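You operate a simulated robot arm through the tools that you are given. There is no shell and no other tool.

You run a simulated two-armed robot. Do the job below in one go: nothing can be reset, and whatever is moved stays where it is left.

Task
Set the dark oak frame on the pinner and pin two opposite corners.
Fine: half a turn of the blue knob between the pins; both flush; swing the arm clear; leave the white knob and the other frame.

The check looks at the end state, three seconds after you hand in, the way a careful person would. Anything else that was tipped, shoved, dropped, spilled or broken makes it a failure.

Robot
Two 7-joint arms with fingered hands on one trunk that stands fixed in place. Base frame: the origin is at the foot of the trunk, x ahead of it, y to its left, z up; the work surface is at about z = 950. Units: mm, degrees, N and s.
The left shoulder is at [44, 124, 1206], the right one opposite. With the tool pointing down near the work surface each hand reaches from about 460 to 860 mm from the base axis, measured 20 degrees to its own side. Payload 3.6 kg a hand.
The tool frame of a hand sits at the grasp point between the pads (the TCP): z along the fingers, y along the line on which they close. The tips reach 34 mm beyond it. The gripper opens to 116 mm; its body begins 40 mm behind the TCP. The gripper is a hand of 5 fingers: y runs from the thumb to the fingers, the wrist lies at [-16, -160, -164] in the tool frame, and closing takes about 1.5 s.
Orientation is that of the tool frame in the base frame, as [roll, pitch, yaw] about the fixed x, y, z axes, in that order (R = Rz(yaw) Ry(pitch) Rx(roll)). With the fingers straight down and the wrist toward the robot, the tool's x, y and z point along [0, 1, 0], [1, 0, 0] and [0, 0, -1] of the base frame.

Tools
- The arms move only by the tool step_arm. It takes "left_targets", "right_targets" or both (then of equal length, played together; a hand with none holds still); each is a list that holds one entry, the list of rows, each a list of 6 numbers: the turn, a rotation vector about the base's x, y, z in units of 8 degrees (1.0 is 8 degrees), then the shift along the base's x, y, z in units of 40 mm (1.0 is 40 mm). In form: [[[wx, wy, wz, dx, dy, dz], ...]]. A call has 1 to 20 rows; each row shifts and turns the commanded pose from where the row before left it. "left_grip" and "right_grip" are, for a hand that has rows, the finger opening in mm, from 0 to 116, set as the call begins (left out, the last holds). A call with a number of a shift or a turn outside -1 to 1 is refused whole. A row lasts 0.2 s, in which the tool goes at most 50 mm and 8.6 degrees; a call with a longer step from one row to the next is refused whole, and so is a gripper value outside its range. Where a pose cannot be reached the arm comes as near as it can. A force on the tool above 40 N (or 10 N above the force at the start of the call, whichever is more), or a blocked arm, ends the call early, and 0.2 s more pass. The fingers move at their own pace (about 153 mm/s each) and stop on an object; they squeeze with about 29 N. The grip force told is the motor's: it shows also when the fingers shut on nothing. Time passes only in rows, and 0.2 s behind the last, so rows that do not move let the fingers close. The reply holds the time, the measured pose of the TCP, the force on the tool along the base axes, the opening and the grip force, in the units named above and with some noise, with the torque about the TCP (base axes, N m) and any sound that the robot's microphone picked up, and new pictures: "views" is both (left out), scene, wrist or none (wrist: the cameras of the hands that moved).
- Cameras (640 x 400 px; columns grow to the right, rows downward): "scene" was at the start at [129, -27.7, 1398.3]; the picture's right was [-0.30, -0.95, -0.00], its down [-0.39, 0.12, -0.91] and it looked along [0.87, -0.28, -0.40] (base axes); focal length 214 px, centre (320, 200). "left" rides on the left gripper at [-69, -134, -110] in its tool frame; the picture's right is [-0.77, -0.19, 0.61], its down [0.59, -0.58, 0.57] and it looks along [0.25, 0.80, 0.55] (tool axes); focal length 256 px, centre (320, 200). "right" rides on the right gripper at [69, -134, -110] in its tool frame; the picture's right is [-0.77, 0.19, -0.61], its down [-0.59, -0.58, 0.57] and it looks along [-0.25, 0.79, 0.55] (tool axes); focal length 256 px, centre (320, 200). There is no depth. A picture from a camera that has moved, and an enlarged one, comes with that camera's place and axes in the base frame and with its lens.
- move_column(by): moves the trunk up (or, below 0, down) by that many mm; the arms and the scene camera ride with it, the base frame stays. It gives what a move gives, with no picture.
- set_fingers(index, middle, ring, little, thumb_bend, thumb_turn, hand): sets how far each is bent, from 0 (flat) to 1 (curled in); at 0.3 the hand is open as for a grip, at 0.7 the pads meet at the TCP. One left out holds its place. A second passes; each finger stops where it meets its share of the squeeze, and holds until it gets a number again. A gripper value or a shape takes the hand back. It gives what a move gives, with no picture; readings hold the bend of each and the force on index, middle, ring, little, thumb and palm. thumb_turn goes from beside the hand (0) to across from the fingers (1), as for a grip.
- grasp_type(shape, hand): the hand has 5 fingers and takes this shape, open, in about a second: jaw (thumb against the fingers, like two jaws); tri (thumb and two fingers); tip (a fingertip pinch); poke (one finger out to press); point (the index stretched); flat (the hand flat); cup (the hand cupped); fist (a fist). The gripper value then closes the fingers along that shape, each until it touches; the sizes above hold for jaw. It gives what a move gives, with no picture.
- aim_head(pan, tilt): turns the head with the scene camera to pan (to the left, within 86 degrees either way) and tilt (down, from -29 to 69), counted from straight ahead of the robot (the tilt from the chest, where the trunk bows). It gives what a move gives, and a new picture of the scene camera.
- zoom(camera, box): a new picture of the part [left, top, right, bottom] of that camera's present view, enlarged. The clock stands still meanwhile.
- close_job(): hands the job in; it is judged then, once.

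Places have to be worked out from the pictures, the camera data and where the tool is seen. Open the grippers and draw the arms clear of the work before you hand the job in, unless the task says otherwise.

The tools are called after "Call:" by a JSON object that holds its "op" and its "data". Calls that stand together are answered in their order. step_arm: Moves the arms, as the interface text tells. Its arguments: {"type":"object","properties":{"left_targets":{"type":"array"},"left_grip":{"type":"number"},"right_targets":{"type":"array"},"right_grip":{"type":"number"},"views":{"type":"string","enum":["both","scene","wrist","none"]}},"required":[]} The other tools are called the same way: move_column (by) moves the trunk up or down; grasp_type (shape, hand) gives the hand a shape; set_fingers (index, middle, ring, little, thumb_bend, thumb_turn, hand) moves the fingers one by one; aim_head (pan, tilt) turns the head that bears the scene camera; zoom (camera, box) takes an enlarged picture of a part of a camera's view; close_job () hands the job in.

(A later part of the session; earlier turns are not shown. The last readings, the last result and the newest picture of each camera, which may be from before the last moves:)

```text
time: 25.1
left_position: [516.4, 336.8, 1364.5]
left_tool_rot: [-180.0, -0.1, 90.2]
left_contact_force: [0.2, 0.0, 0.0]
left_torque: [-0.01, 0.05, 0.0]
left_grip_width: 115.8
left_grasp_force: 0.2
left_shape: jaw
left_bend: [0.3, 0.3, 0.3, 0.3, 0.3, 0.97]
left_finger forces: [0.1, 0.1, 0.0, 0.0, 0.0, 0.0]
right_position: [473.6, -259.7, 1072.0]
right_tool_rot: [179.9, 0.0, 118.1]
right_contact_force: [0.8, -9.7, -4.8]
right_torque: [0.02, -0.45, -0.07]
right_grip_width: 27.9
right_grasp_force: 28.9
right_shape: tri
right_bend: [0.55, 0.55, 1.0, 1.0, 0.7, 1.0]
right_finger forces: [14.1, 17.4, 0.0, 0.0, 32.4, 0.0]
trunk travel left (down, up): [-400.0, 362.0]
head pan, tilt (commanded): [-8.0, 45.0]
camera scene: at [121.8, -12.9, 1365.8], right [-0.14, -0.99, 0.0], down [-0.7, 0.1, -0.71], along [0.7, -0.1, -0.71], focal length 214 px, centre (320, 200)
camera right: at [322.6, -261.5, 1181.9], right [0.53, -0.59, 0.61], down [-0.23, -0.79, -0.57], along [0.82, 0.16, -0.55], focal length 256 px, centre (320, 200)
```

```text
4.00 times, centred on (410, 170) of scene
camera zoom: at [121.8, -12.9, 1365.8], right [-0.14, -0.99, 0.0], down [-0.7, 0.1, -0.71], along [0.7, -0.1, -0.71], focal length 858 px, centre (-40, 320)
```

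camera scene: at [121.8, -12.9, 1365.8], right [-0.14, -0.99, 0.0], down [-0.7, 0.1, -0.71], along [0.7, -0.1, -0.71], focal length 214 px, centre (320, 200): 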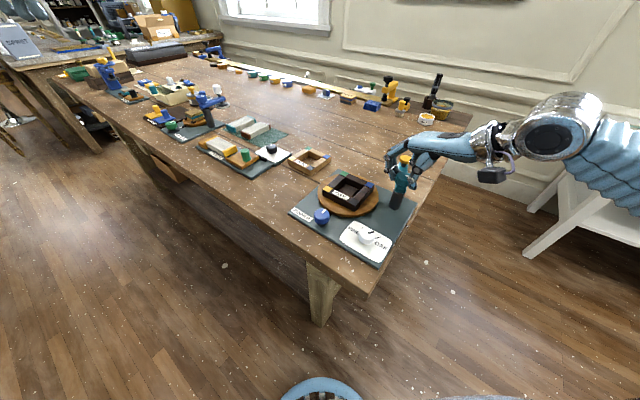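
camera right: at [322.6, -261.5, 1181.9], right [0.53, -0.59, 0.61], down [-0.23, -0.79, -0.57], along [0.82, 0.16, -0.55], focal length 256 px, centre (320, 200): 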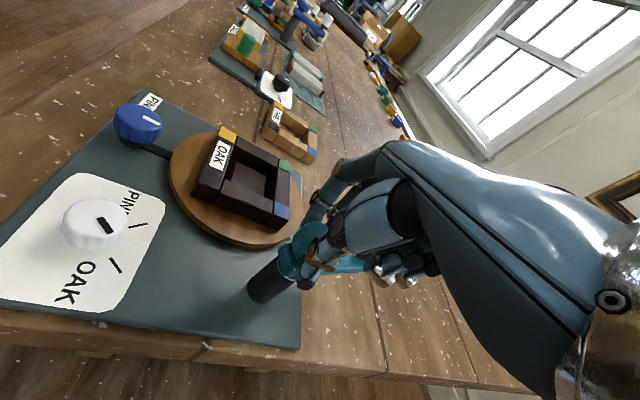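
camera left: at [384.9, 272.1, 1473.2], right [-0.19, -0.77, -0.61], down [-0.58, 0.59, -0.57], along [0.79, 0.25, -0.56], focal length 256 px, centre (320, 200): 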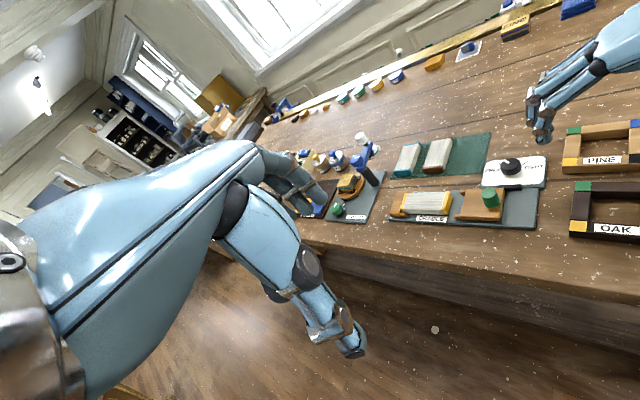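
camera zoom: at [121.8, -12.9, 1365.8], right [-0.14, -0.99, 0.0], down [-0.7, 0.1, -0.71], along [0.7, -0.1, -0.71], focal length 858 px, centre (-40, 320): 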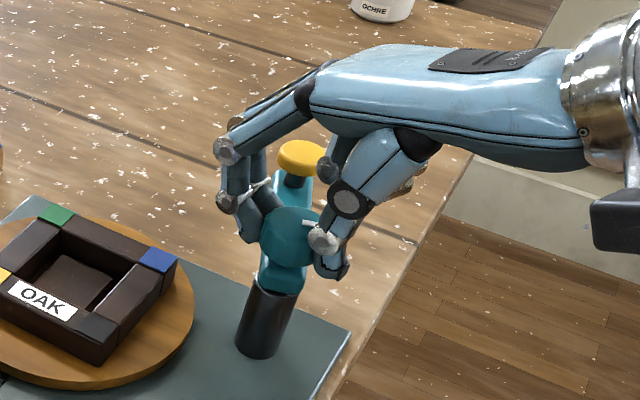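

The arm turns with the knob: the yellow cap has moved toward the turntable. I'll relieve the sideways load (2 mm in −y) and continue for another ~51°.

Call:
{"op": "step_arm", "data": {"right_targets": [[[0, 0, 0.5, 0, -0.05, 0], [0, 0, 0.8, 0, 0, 0], [0, 0, 0.85, 0, 0, 0], [0, 0, 0.85, 0, 0, 0], [0, 0, 0.85, 0, 0, 0], [0, 0, 0.85, 0, 0, 0], [0, 0, 0.85, 0, 0, 0], [0, 0, 0.85, 0, 0, 0], [0, 0, 0, 0, 0, 0]]]}}

Call:
{"op": "zoom", "data": {"camera": "scene", "box": [340, 120, 440, 220]}}

Call:
{"op": "zoom", "data": {"camera": "right", "box": [160, 150, 440, 400]}}

```text
time: 27.1
left_position: [518.9, 338.1, 1362.5]
left_tool_rot: [-179.8, -0.1, 90.0]
left_contact_force: [0.7, 0.3, -0.7]
left_torque: [0.01, -0.01, 0.0]
left_grip_width: 116.0
left_grasp_force: 0.0
left_shape: jaw
left_bend: [0.3, 0.3, 0.3, 0.3, 0.3, 0.97]
left_finger forces: [0.0, 0.0, 0.0, 0.1, 0.1, 0.0]
right_position: [474.9, -261.7, 1071.9]
right_tool_rot: [180.0, 0.0, 169.4]
right_contact_force: [17.4, -10.7, 6.1]
right_torque: [0.25, -0.45, -0.12]
right_grip_width: 28.0
right_grasp_force: 29.1
right_shape: tri
right_bend: [0.55, 0.55, 1.0, 1.0, 0.7, 1.0]
right_finger forces: [13.0, 20.6, 0.0, 0.1, 37.5, 0.1]
trunk travel left (down, up): [-400.0, 362.0]
head pan, tilt (commanded): [-8.0, 45.0]
camera scene: at [124.0, -13.0, 1365.6], right [-0.14, -0.99, 0.0], down [-0.7, 0.1, -0.71], along [0.7, -0.1, -0.71], focal length 214 px, centre (320, 200)
camera right: at [382.7, -380.2, 1181.5], right [0.79, 0.04, 0.61], down [0.47, -0.67, -0.57], along [0.39, 0.74, -0.55], focal length 256 px, centre (320, 200)
```

scene: 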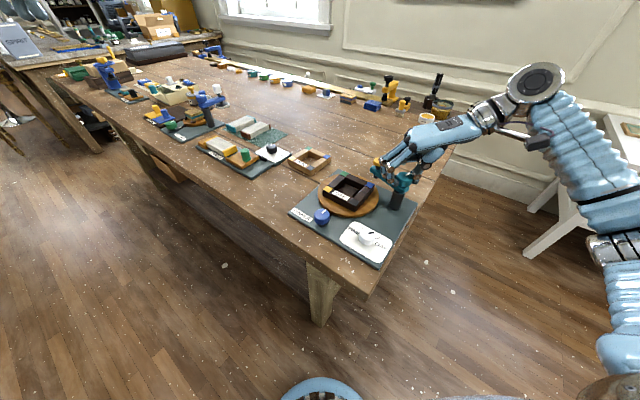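
right: 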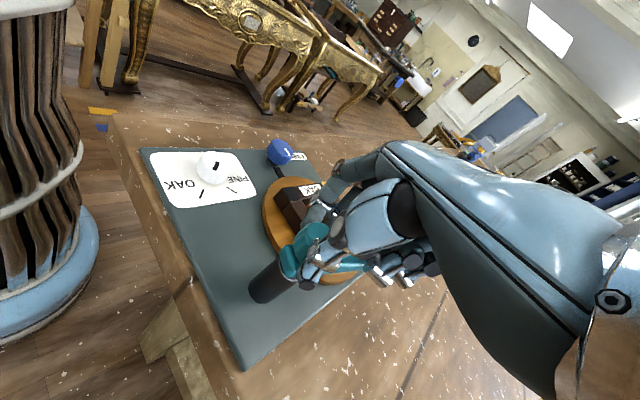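

```text
4.00 times, centred on (390, 170) of scene
camera zoom: at [124.0, -13.0, 1365.6], right [-0.14, -0.99, 0.0], down [-0.7, 0.1, -0.71], along [0.7, -0.1, -0.71], focal length 858 px, centre (40, 320)
```

zoom: 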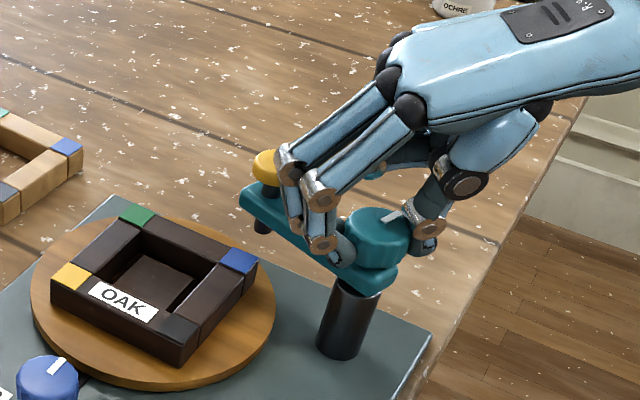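

```text
1.60 times, centred on (300, 275) of right
camera zoom: at [382.7, -380.2, 1181.5], right [0.79, 0.04, 0.61], down [0.47, -0.67, -0.57], along [0.39, 0.74, -0.55], focal length 410 px, centre (352, 80)
```

zoom: 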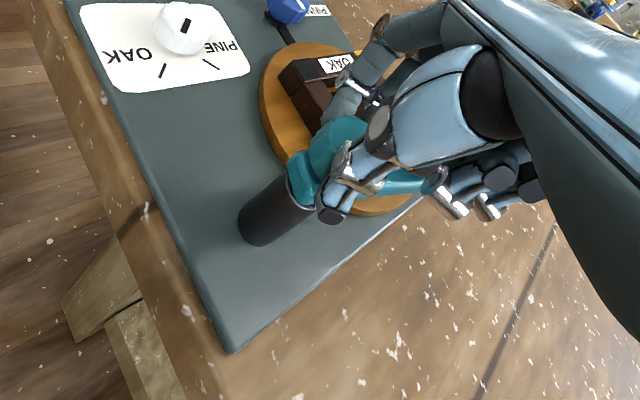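

The arm now points about 25°, with the plunger approaching the blue corner; it needs roughly 20° more. I'll relieve the sideways load and turn another ~14°, then check.

Call:
{"op": "step_arm", "data": {"right_targets": [[[0, 0, 0.2, 0.07, -0.05, 0], [0, 0, 0.5, 0, 0, 0], [0, 0, 0.5, 0, 0, 0], [0, 0, 0.5, 0, 0, 0], [0, 0, 0, 0, 0, 0]]]}}

Call:
{"op": "zoom", "data": {"camera": "scene", "box": [340, 120, 440, 220]}}

```text
time: 28.4
left_position: [517.8, 339.2, 1363.0]
left_tool_rot: [-179.8, 0.0, 90.1]
left_contact_force: [1.0, -0.5, -0.7]
left_torque: [0.04, 0.0, 0.0]
left_grip_width: 116.0
left_grasp_force: 0.0
left_shape: jaw
left_bend: [0.3, 0.3, 0.3, 0.3, 0.3, 0.97]
left_finger forces: [0.0, 0.0, 0.1, 0.0, 0.1, 0.1]
right_position: [476.7, -261.7, 1071.3]
right_tool_rot: [179.8, -0.1, -177.0]
right_contact_force: [11.3, -2.3, 4.7]
right_torque: [0.39, -0.23, -0.05]
right_grip_width: 27.9
right_grasp_force: 29.0
right_shape: tri
right_bend: [0.56, 0.55, 1.0, 1.0, 0.7, 1.0]
right_finger forces: [15.1, 18.8, 0.0, 0.1, 34.7, 0.1]
trunk travel left (down, up): [-400.0, 362.0]
head pan, tilt (commanded): [-8.0, 45.0]
camera scene: at [123.0, -11.4, 1365.6], right [-0.14, -0.99, 0.0], down [-0.7, 0.1, -0.71], along [0.7, -0.1, -0.71], focal length 214 px, centre (320, 200)
camera right: at [415.0, -398.9, 1181.8], right [0.76, 0.23, 0.61], down [0.62, -0.54, -0.57], along [0.2, 0.81, -0.55], focal length 256 px, centre (320, 200)
```

scene: 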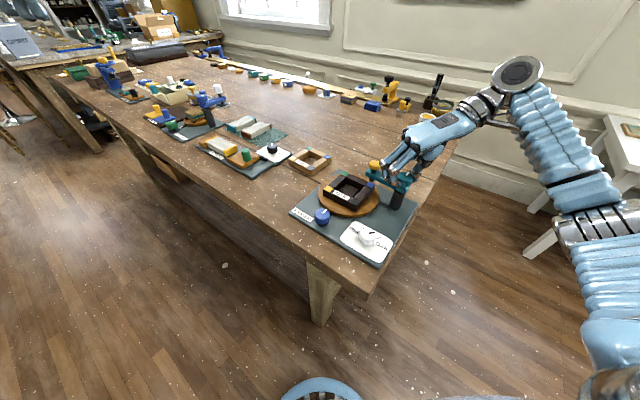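
right: 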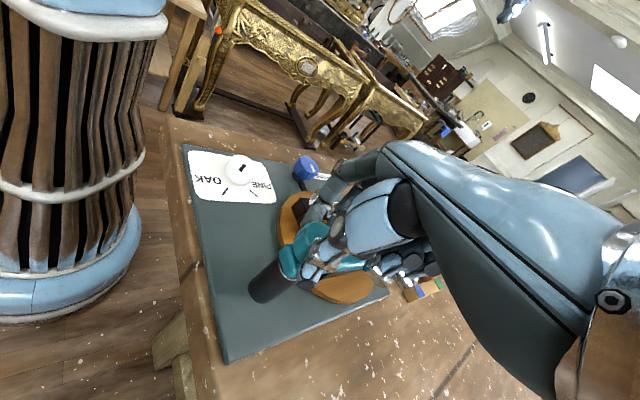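

```text
4.00 times, centred on (390, 170) of scene
camera zoom: at [123.0, -11.4, 1365.6], right [-0.14, -0.99, 0.0], down [-0.7, 0.1, -0.71], along [0.7, -0.1, -0.71], focal length 858 px, centre (40, 320)
```

zoom: 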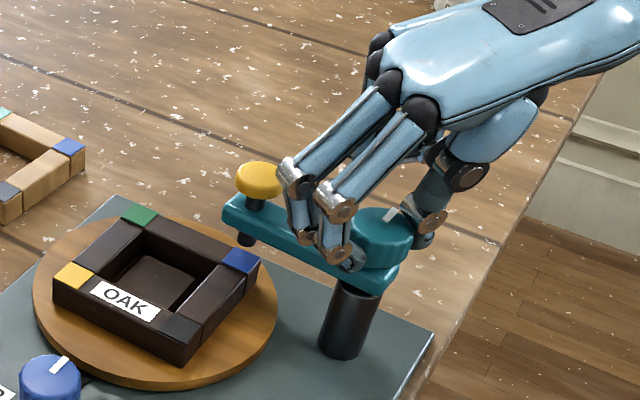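

The arm is now at about 39°, with the plunger tip (z≈998) just above the frame's top level (z≈990). I'll turn 8° more to bring it over the blue corner patch.

Call:
{"op": "step_arm", "data": {"right_targets": [[[0, 0, 0.25, 0.03, 0, 0], [0, 0, 0.4, 0, 0, 0], [0, 0, 0.4, 0, 0, 0], [0, 0, 0, 0, 0, 0]]]}}

Call:
{"op": "zoom", "data": {"camera": "scene", "box": [355, 145, 415, 210]}}

Call:
{"op": "zoom", "data": {"camera": "right", "box": [220, 140, 420, 320]}}

```text
time: 29.4
left_position: [517.5, 341.2, 1362.9]
left_tool_rot: [-179.9, 0.1, 90.1]
left_contact_force: [-0.2, -0.8, 0.0]
left_torque: [0.0, -0.02, 0.0]
left_grip_width: 115.8
left_grasp_force: 0.0
left_shape: jaw
left_bend: [0.3, 0.3, 0.3, 0.3, 0.3, 0.97]
left_finger forces: [0.0, 0.0, 0.0, 0.0, 0.1, 0.0]
right_position: [477.3, -261.4, 1071.5]
right_tool_rot: [-180.0, 0.1, -168.6]
right_contact_force: [8.8, -2.5, 4.3]
right_torque: [0.4, -0.19, -0.28]
right_grip_width: 28.5
right_grasp_force: 28.9
right_shape: tri
right_bend: [0.54, 0.55, 1.0, 1.0, 0.7, 1.0]
right_finger forces: [16.3, 18.2, 0.1, 0.0, 35.1, 0.0]
trunk travel left (down, up): [-400.0, 362.0]
head pan, tilt (commanded): [-8.0, 45.0]
camera scene: at [122.4, -11.2, 1365.7], right [-0.14, -0.99, 0.0], down [-0.7, 0.1, -0.71], along [0.7, -0.1, -0.71], focal length 214 px, centre (320, 200)
camera right: at [437.0, -406.1, 1182.0], right [0.72, 0.33, 0.61], down [0.69, -0.45, -0.57], along [0.08, 0.83, -0.55], focal length 256 px, centre (320, 200)
```

scene: 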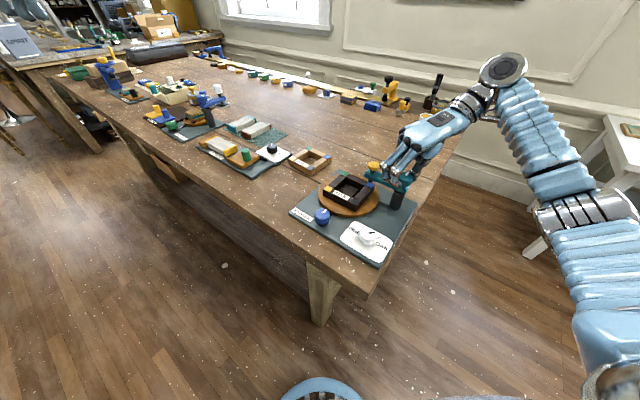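
right: 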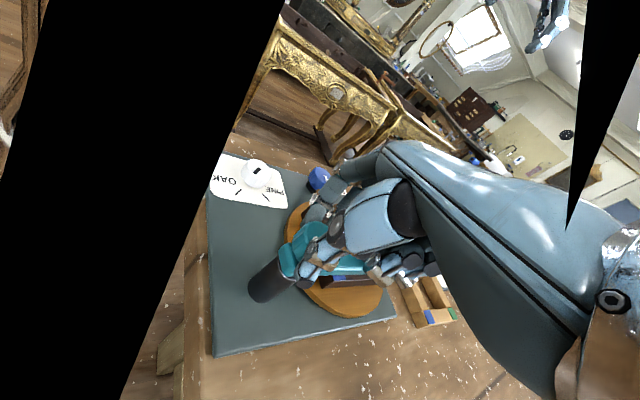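

```text
6.15 times, centred on (385, 178) of scene
camera zoom: at [122.4, -11.2, 1365.7], right [-0.14, -0.99, 0.0], down [-0.7, 0.1, -0.71], along [0.7, -0.1, -0.71], focal length 1320 px, centre (-80, 338)
```

zoom: 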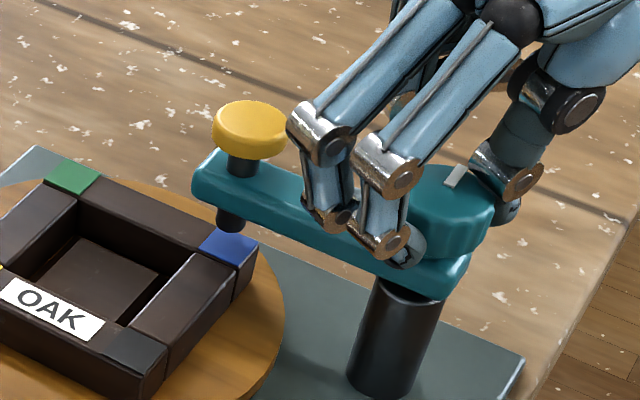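

```text
2.22 times, centred on (320, 230) of right
camera zoom: at [437.0, -406.1, 1182.0], right [0.72, 0.33, 0.61], down [0.69, -0.45, -0.57], along [0.08, 0.83, -0.55], focal length 569 px, centre (320, 133)
```

zoom: 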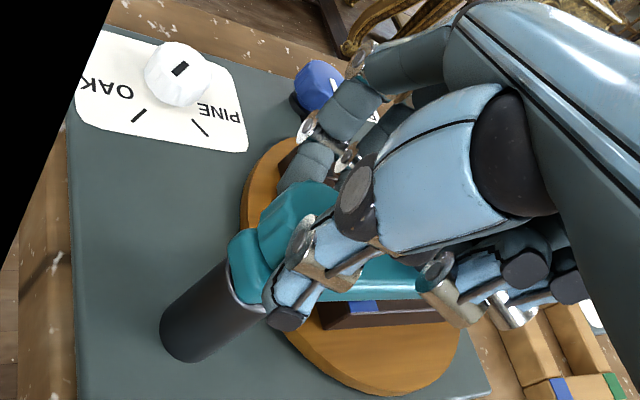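

The plunger tip is at about (535,-204); the blue patch centre is near (530,-202). I'll turn about 3.5° more to centre it on the patch.

Call:
{"op": "step_arm", "data": {"right_targets": [[[0, 0, 0.22, 0.03, 0, 0], [0, 0, 0.22, 0, 0, 0], [0, 0, 0, 0, 0, 0]]]}}

Call:
{"op": "zoom", "data": {"camera": "scene", "box": [355, 145, 415, 210]}}

```text
time: 30.1
left_position: [517.3, 340.2, 1363.6]
left_tool_rot: [-179.9, 0.0, 90.1]
left_contact_force: [0.3, 0.6, -0.1]
left_torque: [0.0, -0.02, 0.0]
left_grip_width: 115.7
left_grasp_force: 0.1
left_shape: jaw
left_bend: [0.3, 0.3, 0.3, 0.3, 0.3, 0.97]
left_finger forces: [0.1, 0.0, 0.1, 0.0, 0.0, 0.0]
right_position: [479.9, -262.1, 1070.8]
right_tool_rot: [180.0, -0.1, -165.0]
right_contact_force: [5.5, -0.2, 0.7]
right_torque: [0.47, -0.18, -0.38]
right_grip_width: 28.6
right_grasp_force: 29.6
right_shape: tri
right_bend: [0.53, 0.55, 1.0, 1.0, 0.7, 1.0]
right_finger forces: [17.0, 18.3, 0.0, 0.1, 34.6, 0.0]
trunk travel left (down, up): [-400.0, 362.0]
head pan, tilt (commanded): [-8.0, 45.0]
camera scene: at [122.2, -11.1, 1365.7], right [-0.14, -0.99, 0.0], down [-0.7, 0.1, -0.71], along [0.7, -0.1, -0.71], focal length 214 px, centre (320, 200)
camera right: at [447.0, -408.3, 1182.2], right [0.7, 0.38, 0.61], down [0.72, -0.41, -0.57], along [0.03, 0.83, -0.55], focal length 256 px, centre (320, 200)
```

scene: 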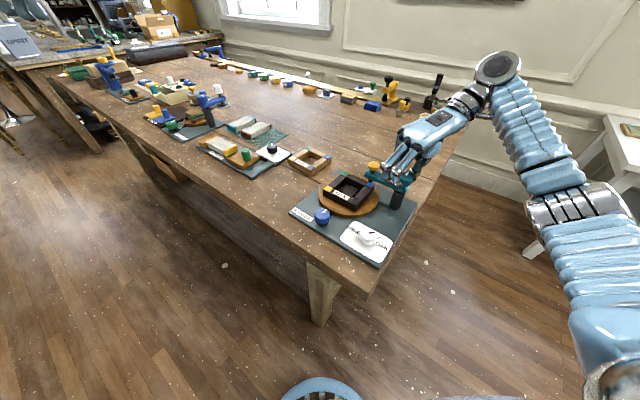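
right: 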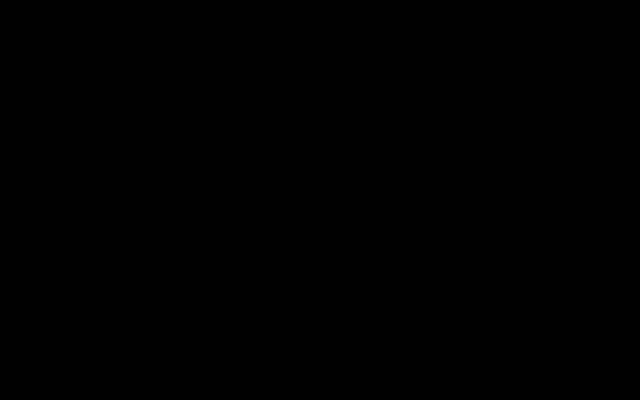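

```text
6.15 times, centred on (385, 178) of scene
camera zoom: at [122.2, -11.1, 1365.7], right [-0.14, -0.99, 0.0], down [-0.7, 0.1, -0.71], along [0.7, -0.1, -0.71], focal length 1320 px, centre (-80, 338)
```

zoom: 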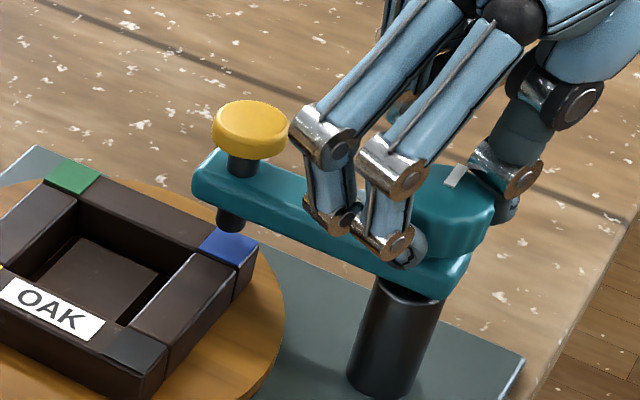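

The hand turned but the arm did not, and torque rose: the arm has reached its pinning stop with the plunger over the blue patch. I'll release the teal knob.

Call:
{"op": "step_arm", "data": {"right_targets": [[[0, 0, -0.3, 0, 0, 0], [0, 0, 0, 0, 0, 0], [0, 0, 0, 0, 0, 0], [0, 0, 0, 0, 0, 0]]], "right_grip": 90, "views": "scene"}}

Call:
{"op": "zoom", "data": {"camera": "scene", "box": [355, 145, 415, 210]}}

```text
time: 31.1
left_position: [516.2, 340.3, 1364.7]
left_tool_rot: [-180.0, 0.1, 90.1]
left_contact_force: [0.8, 0.1, -0.4]
left_torque: [-0.04, 0.0, 0.0]
left_grip_width: 116.0
left_grasp_force: 0.0
left_shape: jaw
left_bend: [0.3, 0.3, 0.3, 0.3, 0.3, 0.97]
left_finger forces: [0.0, 0.0, 0.1, 0.1, 0.0, 0.1]
right_position: [479.1, -262.7, 1071.2]
right_tool_rot: [180.0, 0.0, -167.5]
right_contact_force: [0.0, -0.5, 0.1]
right_torque: [0.02, 0.04, -0.02]
right_grip_width: 89.5
right_grasp_force: 0.0
right_shape: tri
right_bend: [0.37, 0.35, 0.98, 0.98, 0.52, 0.98]
right_finger forces: [0.0, 0.0, 0.0, 0.0, 0.0, 0.0]
trunk travel left (down, up): [-400.0, 362.0]
head pan, tilt (commanded): [-8.0, 45.0]
camera scene: at [121.4, -11.0, 1365.8], right [-0.14, -0.99, 0.0], down [-0.7, 0.1, -0.71], along [0.7, -0.1, -0.71], focal length 214 px, centre (320, 200)
```

scene: 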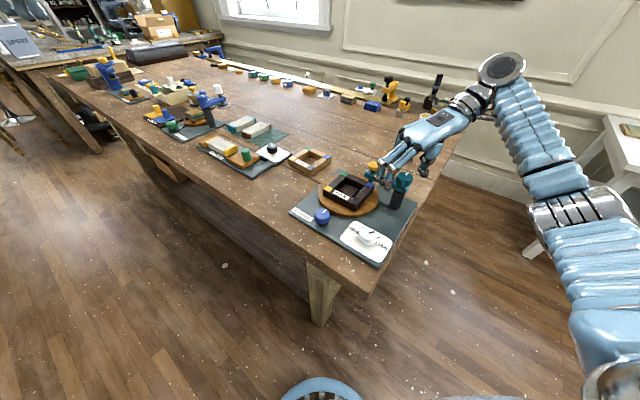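

```text
6.15 times, centred on (385, 178) of scene
camera zoom: at [121.4, -11.0, 1365.8], right [-0.14, -0.99, 0.0], down [-0.7, 0.1, -0.71], along [0.7, -0.1, -0.71], focal length 1320 px, centre (-80, 338)
```

zoom: 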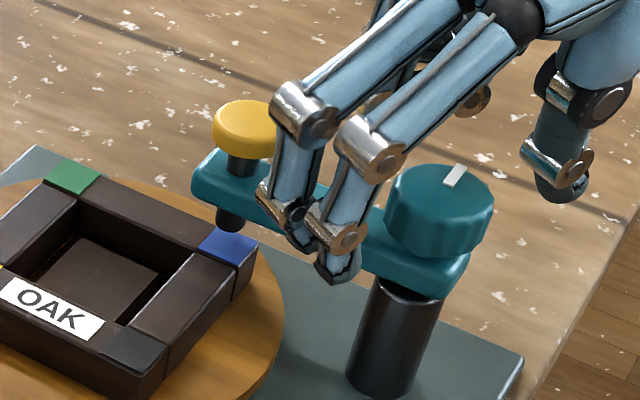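

The arm stays put over the blue corner. I'll raise the hand straight up clear of it, then turn back toward 45° and take the poke shape for pressing.

Call:
{"op": "step_arm", "data": {"right_targets": [[[0, 0, 0, 0, 0, 0.4], [0, 0, 0, 0, 0, 0.8], [0, 0, 0, 0, 0, 0.9], [0, 0, 0, 0, 0, 0.9], [0, 0, -0.8, 0.1, 0.1, 0], [0, 0, -0.9, 0.2, 0.2, 0], [0, 0, -0.9, 0.2, 0.2, 0], [0, 0, -0.9, 0.2, 0.2, 0], [0, 0, -0.9, 0.2, 0.2, 0], [0, 0, -0.9, 0.2, 0.2, 0], [0, 0, -0.9, 0.2, 0.2, 0], [0, 0, -0.9, 0.1, 0.1, 0], [0, 0, 0, 0, 0, 0]]], "views": "none"}}

Call:
{"op": "grasp_type", "data": {"hand": "right", "shape": "poke"}}

Call:
{"op": "zoom", "data": {"camera": "scene", "box": [320, 60, 500, 220]}}

Call:
{"op": "zoom", "data": {"camera": "right", "box": [160, 100, 480, 400]}}

```text
time: 34.0
left_position: [516.6, 340.8, 1362.9]
left_tool_rot: [-179.8, 0.0, 90.1]
left_contact_force: [-0.4, -0.3, 0.0]
left_torque: [0.0, 0.01, 0.01]
left_grip_width: 115.8
left_grasp_force: 0.1
left_shape: jaw
left_bend: [0.3, 0.3, 0.3, 0.3, 0.3, 0.97]
left_finger forces: [0.0, 0.1, 0.0, 0.0, 0.0, 0.0]
right_position: [534.9, -206.2, 1191.7]
right_tool_rot: [180.0, 0.0, 135.6]
right_contact_force: [-0.3, 0.1, -0.3]
right_torque: [-0.02, 0.01, 0.01]
right_grip_width: 89.9
right_grasp_force: 0.0
right_shape: tri
right_bend: [0.37, 0.35, 0.98, 0.98, 0.52, 0.98]
right_finger forces: [0.0, 0.0, 0.1, 0.1, 0.0, 0.1]
trunk travel left (down, up): [-400.0, 362.0]
head pan, tilt (commanded): [-8.0, 45.0]
```

```text
time: 34.9
left_position: [516.6, 340.2, 1363.0]
left_tool_rot: [-179.9, 0.0, 90.1]
left_contact_force: [-0.2, 0.0, -1.0]
left_torque: [0.02, -0.02, -0.02]
left_grip_width: 115.9
left_grasp_force: 0.1
left_shape: jaw
left_bend: [0.3, 0.3, 0.3, 0.3, 0.3, 0.97]
left_finger forces: [0.0, 0.0, 0.0, 0.0, 0.0, 0.0]
right_position: [533.9, -205.0, 1192.2]
right_tool_rot: [-180.0, 0.0, 135.7]
right_contact_force: [0.3, 0.0, 1.1]
right_torque: [-0.01, -0.02, -0.01]
right_grip_width: 0.0
right_grasp_force: 0.0
right_shape: poke
right_bend: [0.7, 0.7, 0.98, 0.98, 0.0, 1.0]
right_finger forces: [0.0, 0.0, 0.0, 0.0, 0.1, 0.0]
trunk travel left (down, up): [-400.0, 362.0]
head pan, tilt (commanded): [-8.0, 45.0]
```

```text
2.50 times, centred on (410, 140) of scene
camera zoom: at [121.4, -11.0, 1365.8], right [-0.14, -0.99, 0.0], down [-0.7, 0.1, -0.71], along [0.7, -0.1, -0.71], focal length 536 px, centre (95, 350)
```

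zoom: 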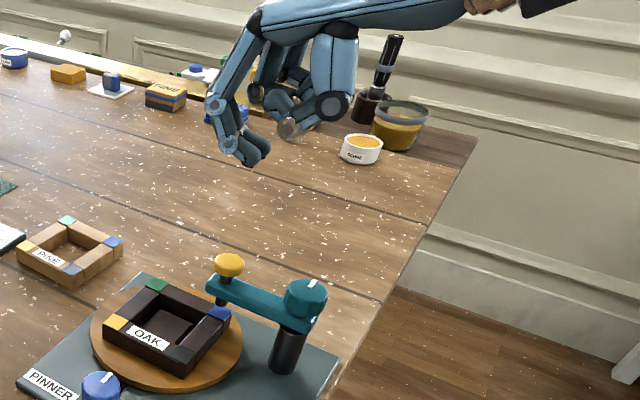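

```text
1.33 times, centred on (320, 250) of right
camera zoom: at [391.3, -252.8, 1302.6], right [0.68, -0.4, 0.61], down [0.02, -0.82, -0.57], along [0.73, 0.4, -0.55], focal length 341 px, centre (320, 133)
```

zoom: 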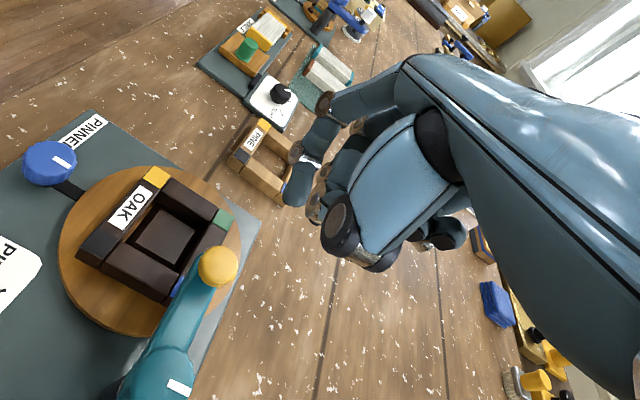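

In poke shape the index and middle tips sit side by side about 34 mm below the TCP, right on the tool axis. I'll turn the hand to ~5° so the thumb and palm stay away from the teal knob, centre over the cap at about (535,-203.5), and lower to just above it.

Call:
{"op": "step_arm", "data": {"right_targets": [[[0, 0, -0.8, 0.01, 0.01, 0], [0, 0, -0.85, 0.01, 0.01, 0], [0, 0, -0.85, 0, 0.01, 0], [0, 0, -0.85, 0, 0.01, -0.3], [0, 0, -0.85, 0, 0.01, -0.5], [0, 0, -0.85, 0, 0, -0.6], [0, 0, 0, 0, 0, -0.6], [0, 0, 0, 0, 0, -0.4], [0, 0, 0, 0, 0, 0]]]}}

Call:
{"op": "zoom", "data": {"camera": "scene", "box": [340, 110, 440, 210]}}

Call:
{"op": "zoom", "data": {"camera": "right", "box": [160, 140, 440, 400]}}

```text
time: 36.9
left_position: [516.0, 340.5, 1363.5]
left_tool_rot: [-179.8, 0.0, 90.1]
left_contact_force: [0.0, -0.5, 0.5]
left_torque: [0.03, -0.02, 0.0]
left_grip_width: 115.9
left_grasp_force: 0.1
left_shape: jaw
left_bend: [0.3, 0.3, 0.3, 0.3, 0.3, 0.97]
left_finger forces: [0.0, 0.0, 0.1, 0.0, 0.1, 0.0]
right_position: [535.5, -202.9, 1095.5]
right_tool_rot: [-180.0, -0.1, 95.4]
right_contact_force: [0.3, 0.0, 0.4]
right_torque: [-0.01, -0.02, -0.03]
right_grip_width: 0.1
right_grasp_force: 0.0
right_shape: poke
right_bend: [0.7, 0.7, 0.98, 0.98, 0.0, 1.0]
right_finger forces: [0.1, 0.0, 0.0, 0.0, 0.1, 0.0]
trunk travel left (down, up): [-400.0, 362.0]
head pan, tilt (commanded): [-8.0, 45.0]
camera scene: at [121.3, -11.0, 1365.8], right [-0.14, -0.99, 0.0], down [-0.7, 0.1, -0.71], along [0.7, -0.1, -0.71], focal length 214 px, centre (320, 200)
camera right: at [395.6, -146.4, 1205.8], right [0.26, -0.75, 0.61], down [-0.52, -0.64, -0.57], along [0.81, -0.17, -0.55], focal length 256 px, centre (320, 200)
```

scene: 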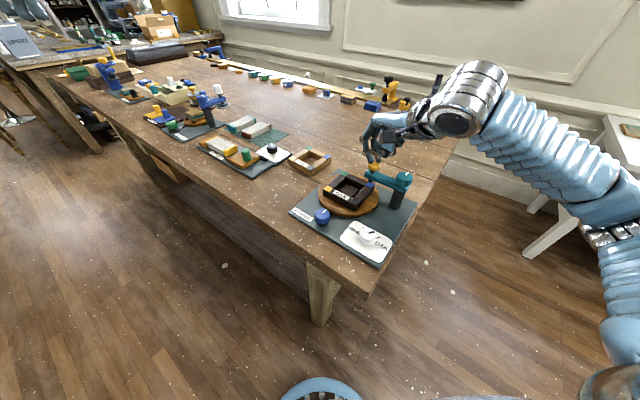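
right: 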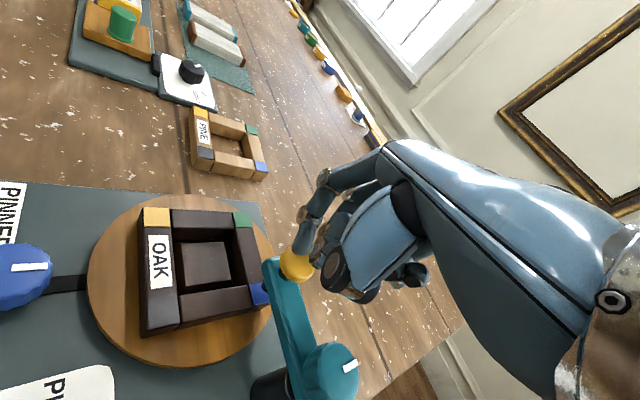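

```text
4.00 times, centred on (390, 160) of scene
camera zoom: at [121.3, -11.0, 1365.8], right [-0.14, -0.99, 0.0], down [-0.7, 0.1, -0.71], along [0.7, -0.1, -0.71], focal length 858 px, centre (40, 360)
```

zoom: 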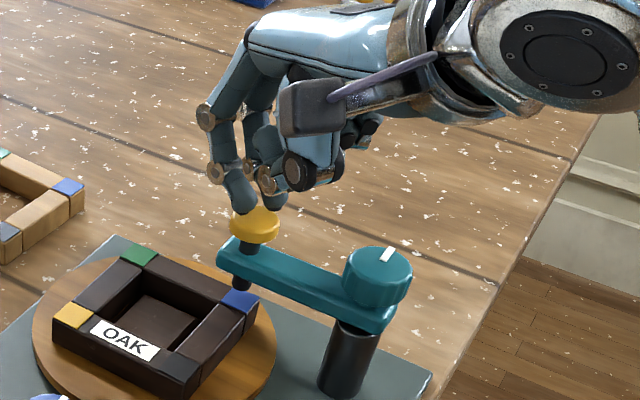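

```text
1.54 times, centred on (300, 270) of right
camera zoom: at [395.6, -146.4, 1205.8], right [0.26, -0.75, 0.61], down [-0.52, -0.64, -0.57], along [0.81, -0.17, -0.55], focal length 394 px, centre (351, 92)
```

zoom: 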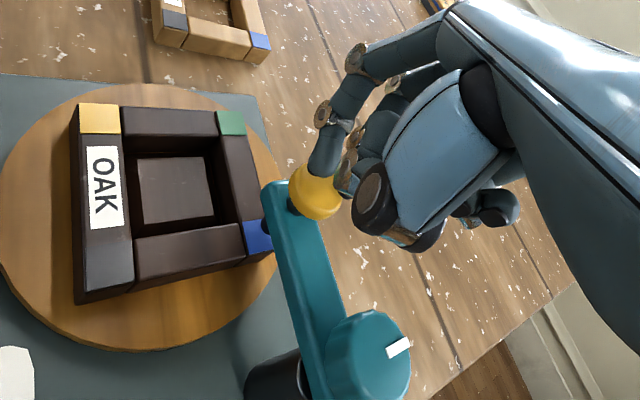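

The two fingertips are just above the yellow cap. I'll press down in small steps and watch force and sound.

Call:
{"op": "step_arm", "data": {"right_targets": [[[0, 0, 0, 0, 0, -0.1], [0, 0, 0, 0, 0, -0.1], [0, 0, 0, 0, 0, -0.1], [0, 0, 0, 0, 0, 0]]], "views": "none"}}

Call:
{"op": "zoom", "data": {"camera": "scene", "box": [350, 130, 410, 200]}}

```text
time: 37.9
left_position: [516.8, 340.0, 1363.0]
left_tool_rot: [-180.0, 0.1, 90.2]
left_contact_force: [1.0, 0.2, -0.1]
left_torque: [-0.04, 0.01, -0.01]
left_grip_width: 115.9
left_grasp_force: 0.1
left_shape: jaw
left_bend: [0.3, 0.3, 0.3, 0.3, 0.3, 0.97]
left_finger forces: [0.0, 0.0, 0.0, 0.0, 0.0, 0.1]
right_position: [537.1, -203.3, 1083.7]
right_tool_rot: [180.0, 0.0, 95.4]
right_contact_force: [-0.4, 0.3, 1.5]
right_torque: [-0.02, 0.03, 0.01]
right_grip_width: 0.0
right_grasp_force: 0.1
right_shape: poke
right_bend: [0.7, 0.7, 0.98, 0.98, 0.0, 1.0]
right_finger forces: [2.0, 0.0, 0.0, 0.0, 0.0, 0.0]
trunk travel left (down, up): [-400.0, 362.0]
head pan, tilt (commanded): [-8.0, 45.0]
heard: click
```

```text
5.71 times, centred on (380, 165) of scene
camera zoom: at [121.1, -11.0, 1365.8], right [-0.14, -0.99, 0.0], down [-0.7, 0.1, -0.71], along [0.7, -0.1, -0.71], focal length 1226 px, centre (-23, 400)
```

zoom: 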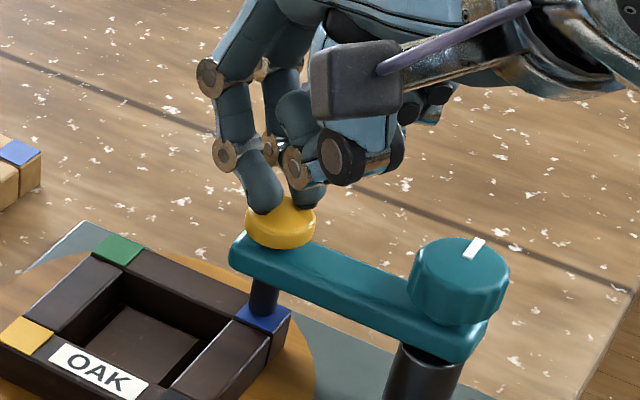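

A click was heard and the plunger is down on the blue patch. I'll press a little further to make sure the pin is fully driven.

Call:
{"op": "step_arm", "data": {"right_targets": [[[0, 0, 0, 0, 0, -0.06], [0, 0, 0, 0, 0, -0.06], [0, 0, 0, 0, 0, 0]]], "views": "none"}}

Call:
{"op": "zoom", "data": {"camera": "scene", "box": [350, 130, 410, 200]}}

```text
time: 38.6
left_position: [516.8, 339.0, 1363.9]
left_tool_rot: [-180.0, -0.1, 90.1]
left_contact_force: [-0.1, 1.1, -0.4]
left_torque: [-0.02, -0.02, 0.04]
left_grip_width: 115.9
left_grasp_force: 0.0
left_shape: jaw
left_bend: [0.3, 0.3, 0.3, 0.3, 0.3, 0.97]
left_finger forces: [0.0, 0.0, 0.0, 0.0, 0.1, 0.0]
right_position: [535.3, -202.4, 1082.6]
right_tool_rot: [179.7, 0.0, 95.2]
right_contact_force: [4.1, -1.6, 14.8]
right_torque: [0.03, -0.12, -0.01]
right_grip_width: 0.1
right_grasp_force: 0.0
right_shape: poke
right_bend: [0.7, 0.7, 0.98, 0.98, 0.0, 1.0]
right_finger forces: [14.6, 0.4, 0.0, 0.0, 0.0, 0.0]
trunk travel left (down, up): [-400.0, 362.0]
head pan, tilt (commanded): [-8.0, 45.0]
```

```text
5.71 times, centred on (380, 165) of scene
camera zoom: at [120.5, -10.7, 1366.1], right [-0.14, -0.99, 0.0], down [-0.7, 0.1, -0.71], along [0.7, -0.1, -0.71], focal length 1226 px, centre (-23, 400)
```

zoom: 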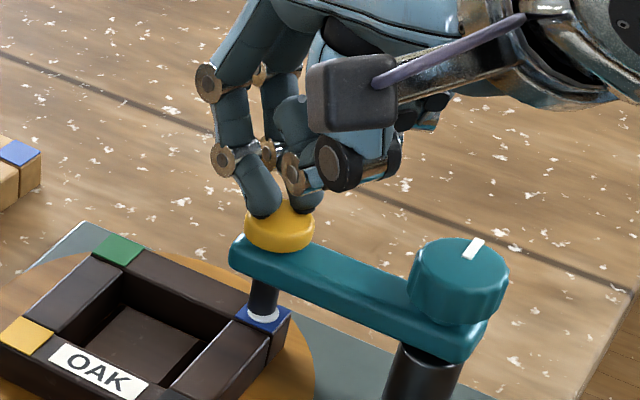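

Force has risen to 15 N and a bright pin head shows under the plunger. I'll add a bit more push to be sure it's driven home, staying under the limit.

Call:
{"op": "step_arm", "data": {"right_targets": [[[0, 0, 0, 0, 0, -0.06], [0, 0, 0, 0, 0, 0], [0, 0, 0, 0, 0, 0]]], "views": "none"}}

Call:
{"op": "zoom", "data": {"camera": "scene", "box": [350, 150, 390, 200]}}

```text
time: 39.5
left_position: [514.0, 340.7, 1364.5]
left_tool_rot: [180.0, 0.0, 90.1]
left_contact_force: [-0.5, -0.3, -0.6]
left_torque: [-0.01, 0.04, -0.01]
left_grip_width: 116.1
left_grasp_force: 0.0
left_shape: jaw
left_bend: [0.3, 0.3, 0.3, 0.3, 0.3, 0.97]
left_finger forces: [0.0, 0.0, 0.0, 0.0, 0.1, 0.1]
right_position: [535.4, -201.7, 1081.2]
right_tool_rot: [179.4, 0.0, 95.1]
right_contact_force: [8.4, -3.1, 32.3]
right_torque: [-0.05, -0.26, -0.02]
right_grip_width: 0.3
right_grasp_force: 0.2
right_shape: poke
right_bend: [0.7, 0.7, 0.98, 0.98, 0.0, 1.0]
right_finger forces: [25.9, 6.7, 0.0, 0.0, 0.0, 0.1]
trunk travel left (down, up): [-400.0, 362.0]
head pan, tilt (commanded): [-8.0, 45.0]
```

```text
8.00 times, centred on (370, 175) of scene
camera zoom: at [119.8, -10.3, 1366.2], right [-0.14, -0.99, 0.0], down [-0.7, 0.1, -0.71], along [0.7, -0.1, -0.71], focal length 1716 px, centre (-80, 400)
```

zoom: 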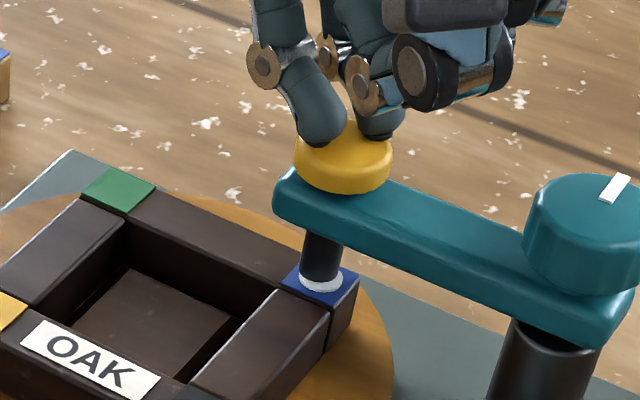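

At 32 N nothing sinks further, so it's at its stop. I'll lift off and inspect the pin.

Call:
{"op": "step_arm", "data": {"right_targets": [[[0, 0, 0, 0, 0, 0.15], [0, 0, 0, 0, 0, 0.3], [0, 0, 0, 0, 0, 0.6], [0, 0, 0, 0, 0, 0.9], [0, 0, 0, 0, 0, 0.9], [0, 0, 0, 0, 0, 0]]], "views": "scene"}}

Call:
{"op": "zoom", "data": {"camera": "scene", "box": [350, 150, 400, 200]}}

Call:
{"op": "zoom", "data": {"camera": "right", "box": [160, 200, 360, 400]}}

```text
time: 40.9
left_position: [517.1, 340.0, 1362.8]
left_tool_rot: [-179.8, 0.1, 90.1]
left_contact_force: [0.7, 0.1, 0.7]
left_torque: [0.0, 0.0, 0.01]
left_grip_width: 115.9
left_grasp_force: 0.0
left_shape: jaw
left_bend: [0.3, 0.3, 0.3, 0.3, 0.3, 0.97]
left_finger forces: [0.0, 0.1, 0.0, 0.1, 0.1, 0.0]
right_position: [534.5, -203.5, 1192.2]
right_tool_rot: [-179.9, 0.0, 95.2]
right_contact_force: [0.0, 0.1, -0.8]
right_torque: [0.02, -0.05, 0.01]
right_grip_width: 0.0
right_grasp_force: 0.1
right_shape: poke
right_bend: [0.7, 0.7, 0.98, 0.98, 0.0, 1.0]
right_finger forces: [0.0, 0.1, 0.1, 0.1, 0.0, 0.0]
trunk travel left (down, up): [-400.0, 362.0]
head pan, tilt (commanded): [-8.0, 45.0]
camera scene: at [121.4, -11.3, 1365.7], right [-0.14, -0.99, 0.0], down [-0.7, 0.1, -0.71], along [0.7, -0.1, -0.71], focal length 214 px, centre (320, 200)
```

scene: 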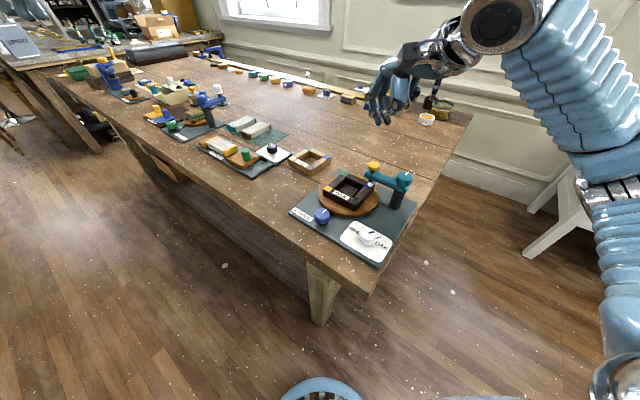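

```text
8.00 times, centred on (375, 175) of scene
camera zoom: at [121.4, -11.3, 1365.7], right [-0.14, -0.99, 0.0], down [-0.7, 0.1, -0.71], along [0.7, -0.1, -0.71], focal length 1716 px, centre (-120, 400)
```

zoom: 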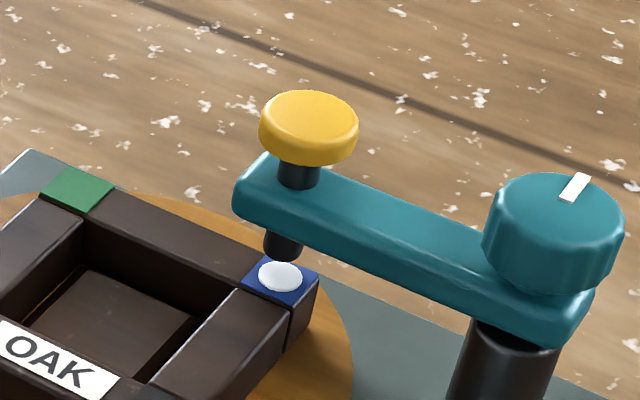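

```text
2.00 times, centred on (260, 300) of right
camera zoom: at [395.2, -146.7, 1302.2], right [0.26, -0.75, 0.61], down [-0.52, -0.64, -0.56], along [0.81, -0.17, -0.55], focal length 512 px, centre (440, 0)
```

zoom: 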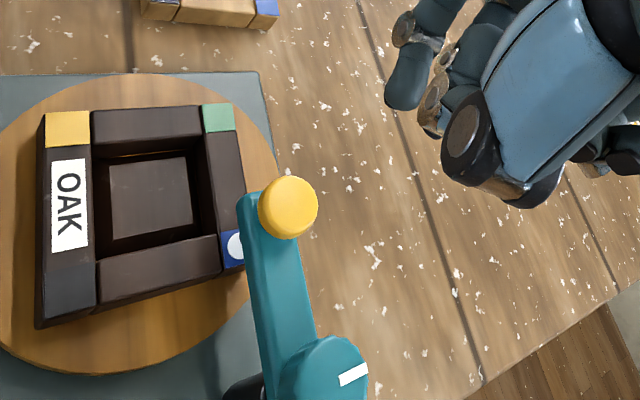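

The plunger sprang back and a white pin head sits in the blue patch. I'll zoom in to judge whether it's flush.

Call:
{"op": "zoom", "data": {"camera": "scene", "box": [362, 176, 382, 192]}}

Call:
{"op": "zoom", "data": {"camera": "right", "box": [250, 300, 300, 350]}}

```text
16.00 times, centred on (372, 184) of scene
camera zoom: at [121.4, -11.3, 1365.7], right [-0.14, -0.99, 0.0], down [-0.7, 0.1, -0.71], along [0.7, -0.1, -0.71], focal length 3432 px, centre (-512, 456)
```

zoom: 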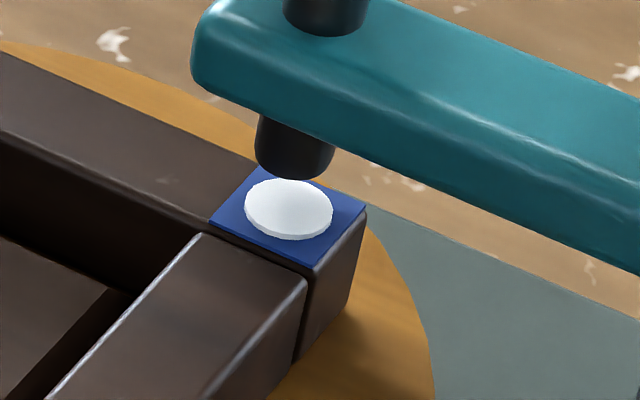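

```text
8.00 times, centred on (275, 325) of right
camera zoom: at [395.2, -146.7, 1302.2], right [0.26, -0.75, 0.61], down [-0.52, -0.64, -0.56], along [0.81, -0.17, -0.55], focal length 2048 px, centre (680, -800)
```

zoom: 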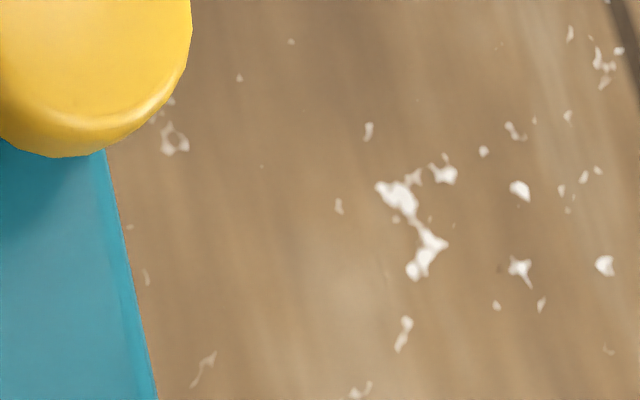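

The pin head is a thin disc lying flat on the patch, so it's flush. Next is the blue knob; I'll locate it precisely from both cameras.

Call:
{"op": "zoom", "data": {"camera": "scene", "box": [300, 195, 350, 235]}}

Call:
{"op": "zoom", "data": {"camera": "right", "box": [0, 200, 200, 400]}}

Call:
{"op": "zoom", "data": {"camera": "scene", "box": [280, 160, 430, 270]}}

```text
10.00 times, centred on (325, 215) of scene
camera zoom: at [121.4, -11.3, 1365.7], right [-0.14, -0.99, 0.0], down [-0.7, 0.1, -0.71], along [0.7, -0.1, -0.71], focal length 2145 px, centre (270, 50)
```

zoom: 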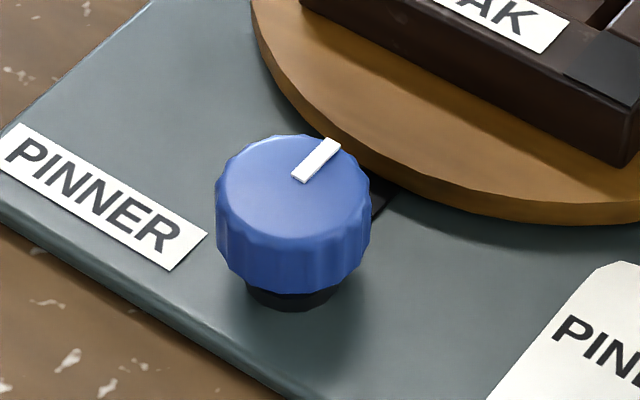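

```text
2.00 times, centred on (100, 300) of right
camera zoom: at [395.2, -146.7, 1302.2], right [0.26, -0.75, 0.61], down [-0.52, -0.64, -0.56], along [0.81, -0.17, -0.55], focal length 512 px, centre (760, 0)
```

zoom: 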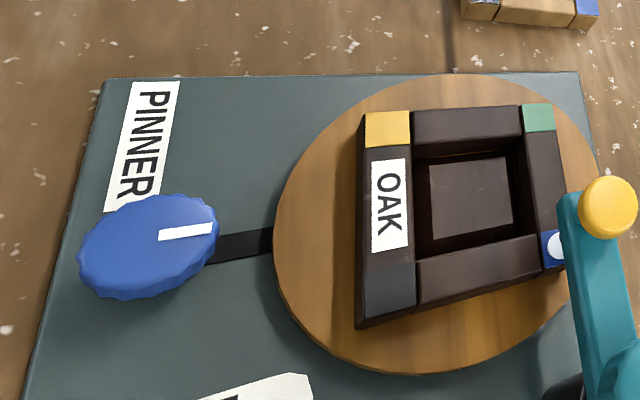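

```text
3.64 times, centred on (355, 215) of scene
camera zoom: at [121.4, -11.3, 1365.7], right [-0.14, -0.99, 0.0], down [-0.7, 0.1, -0.71], along [0.7, -0.1, -0.71], focal length 780 px, centre (193, 146)
```

zoom: 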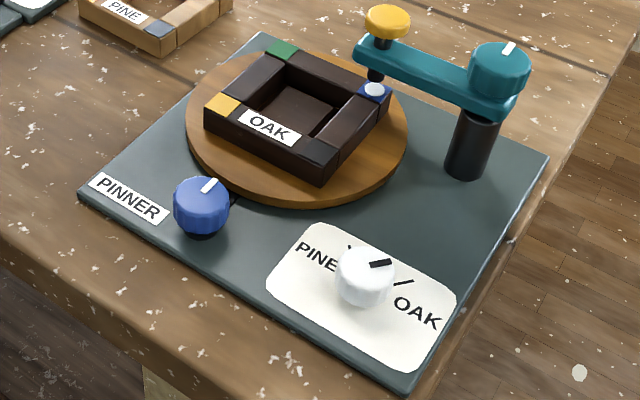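

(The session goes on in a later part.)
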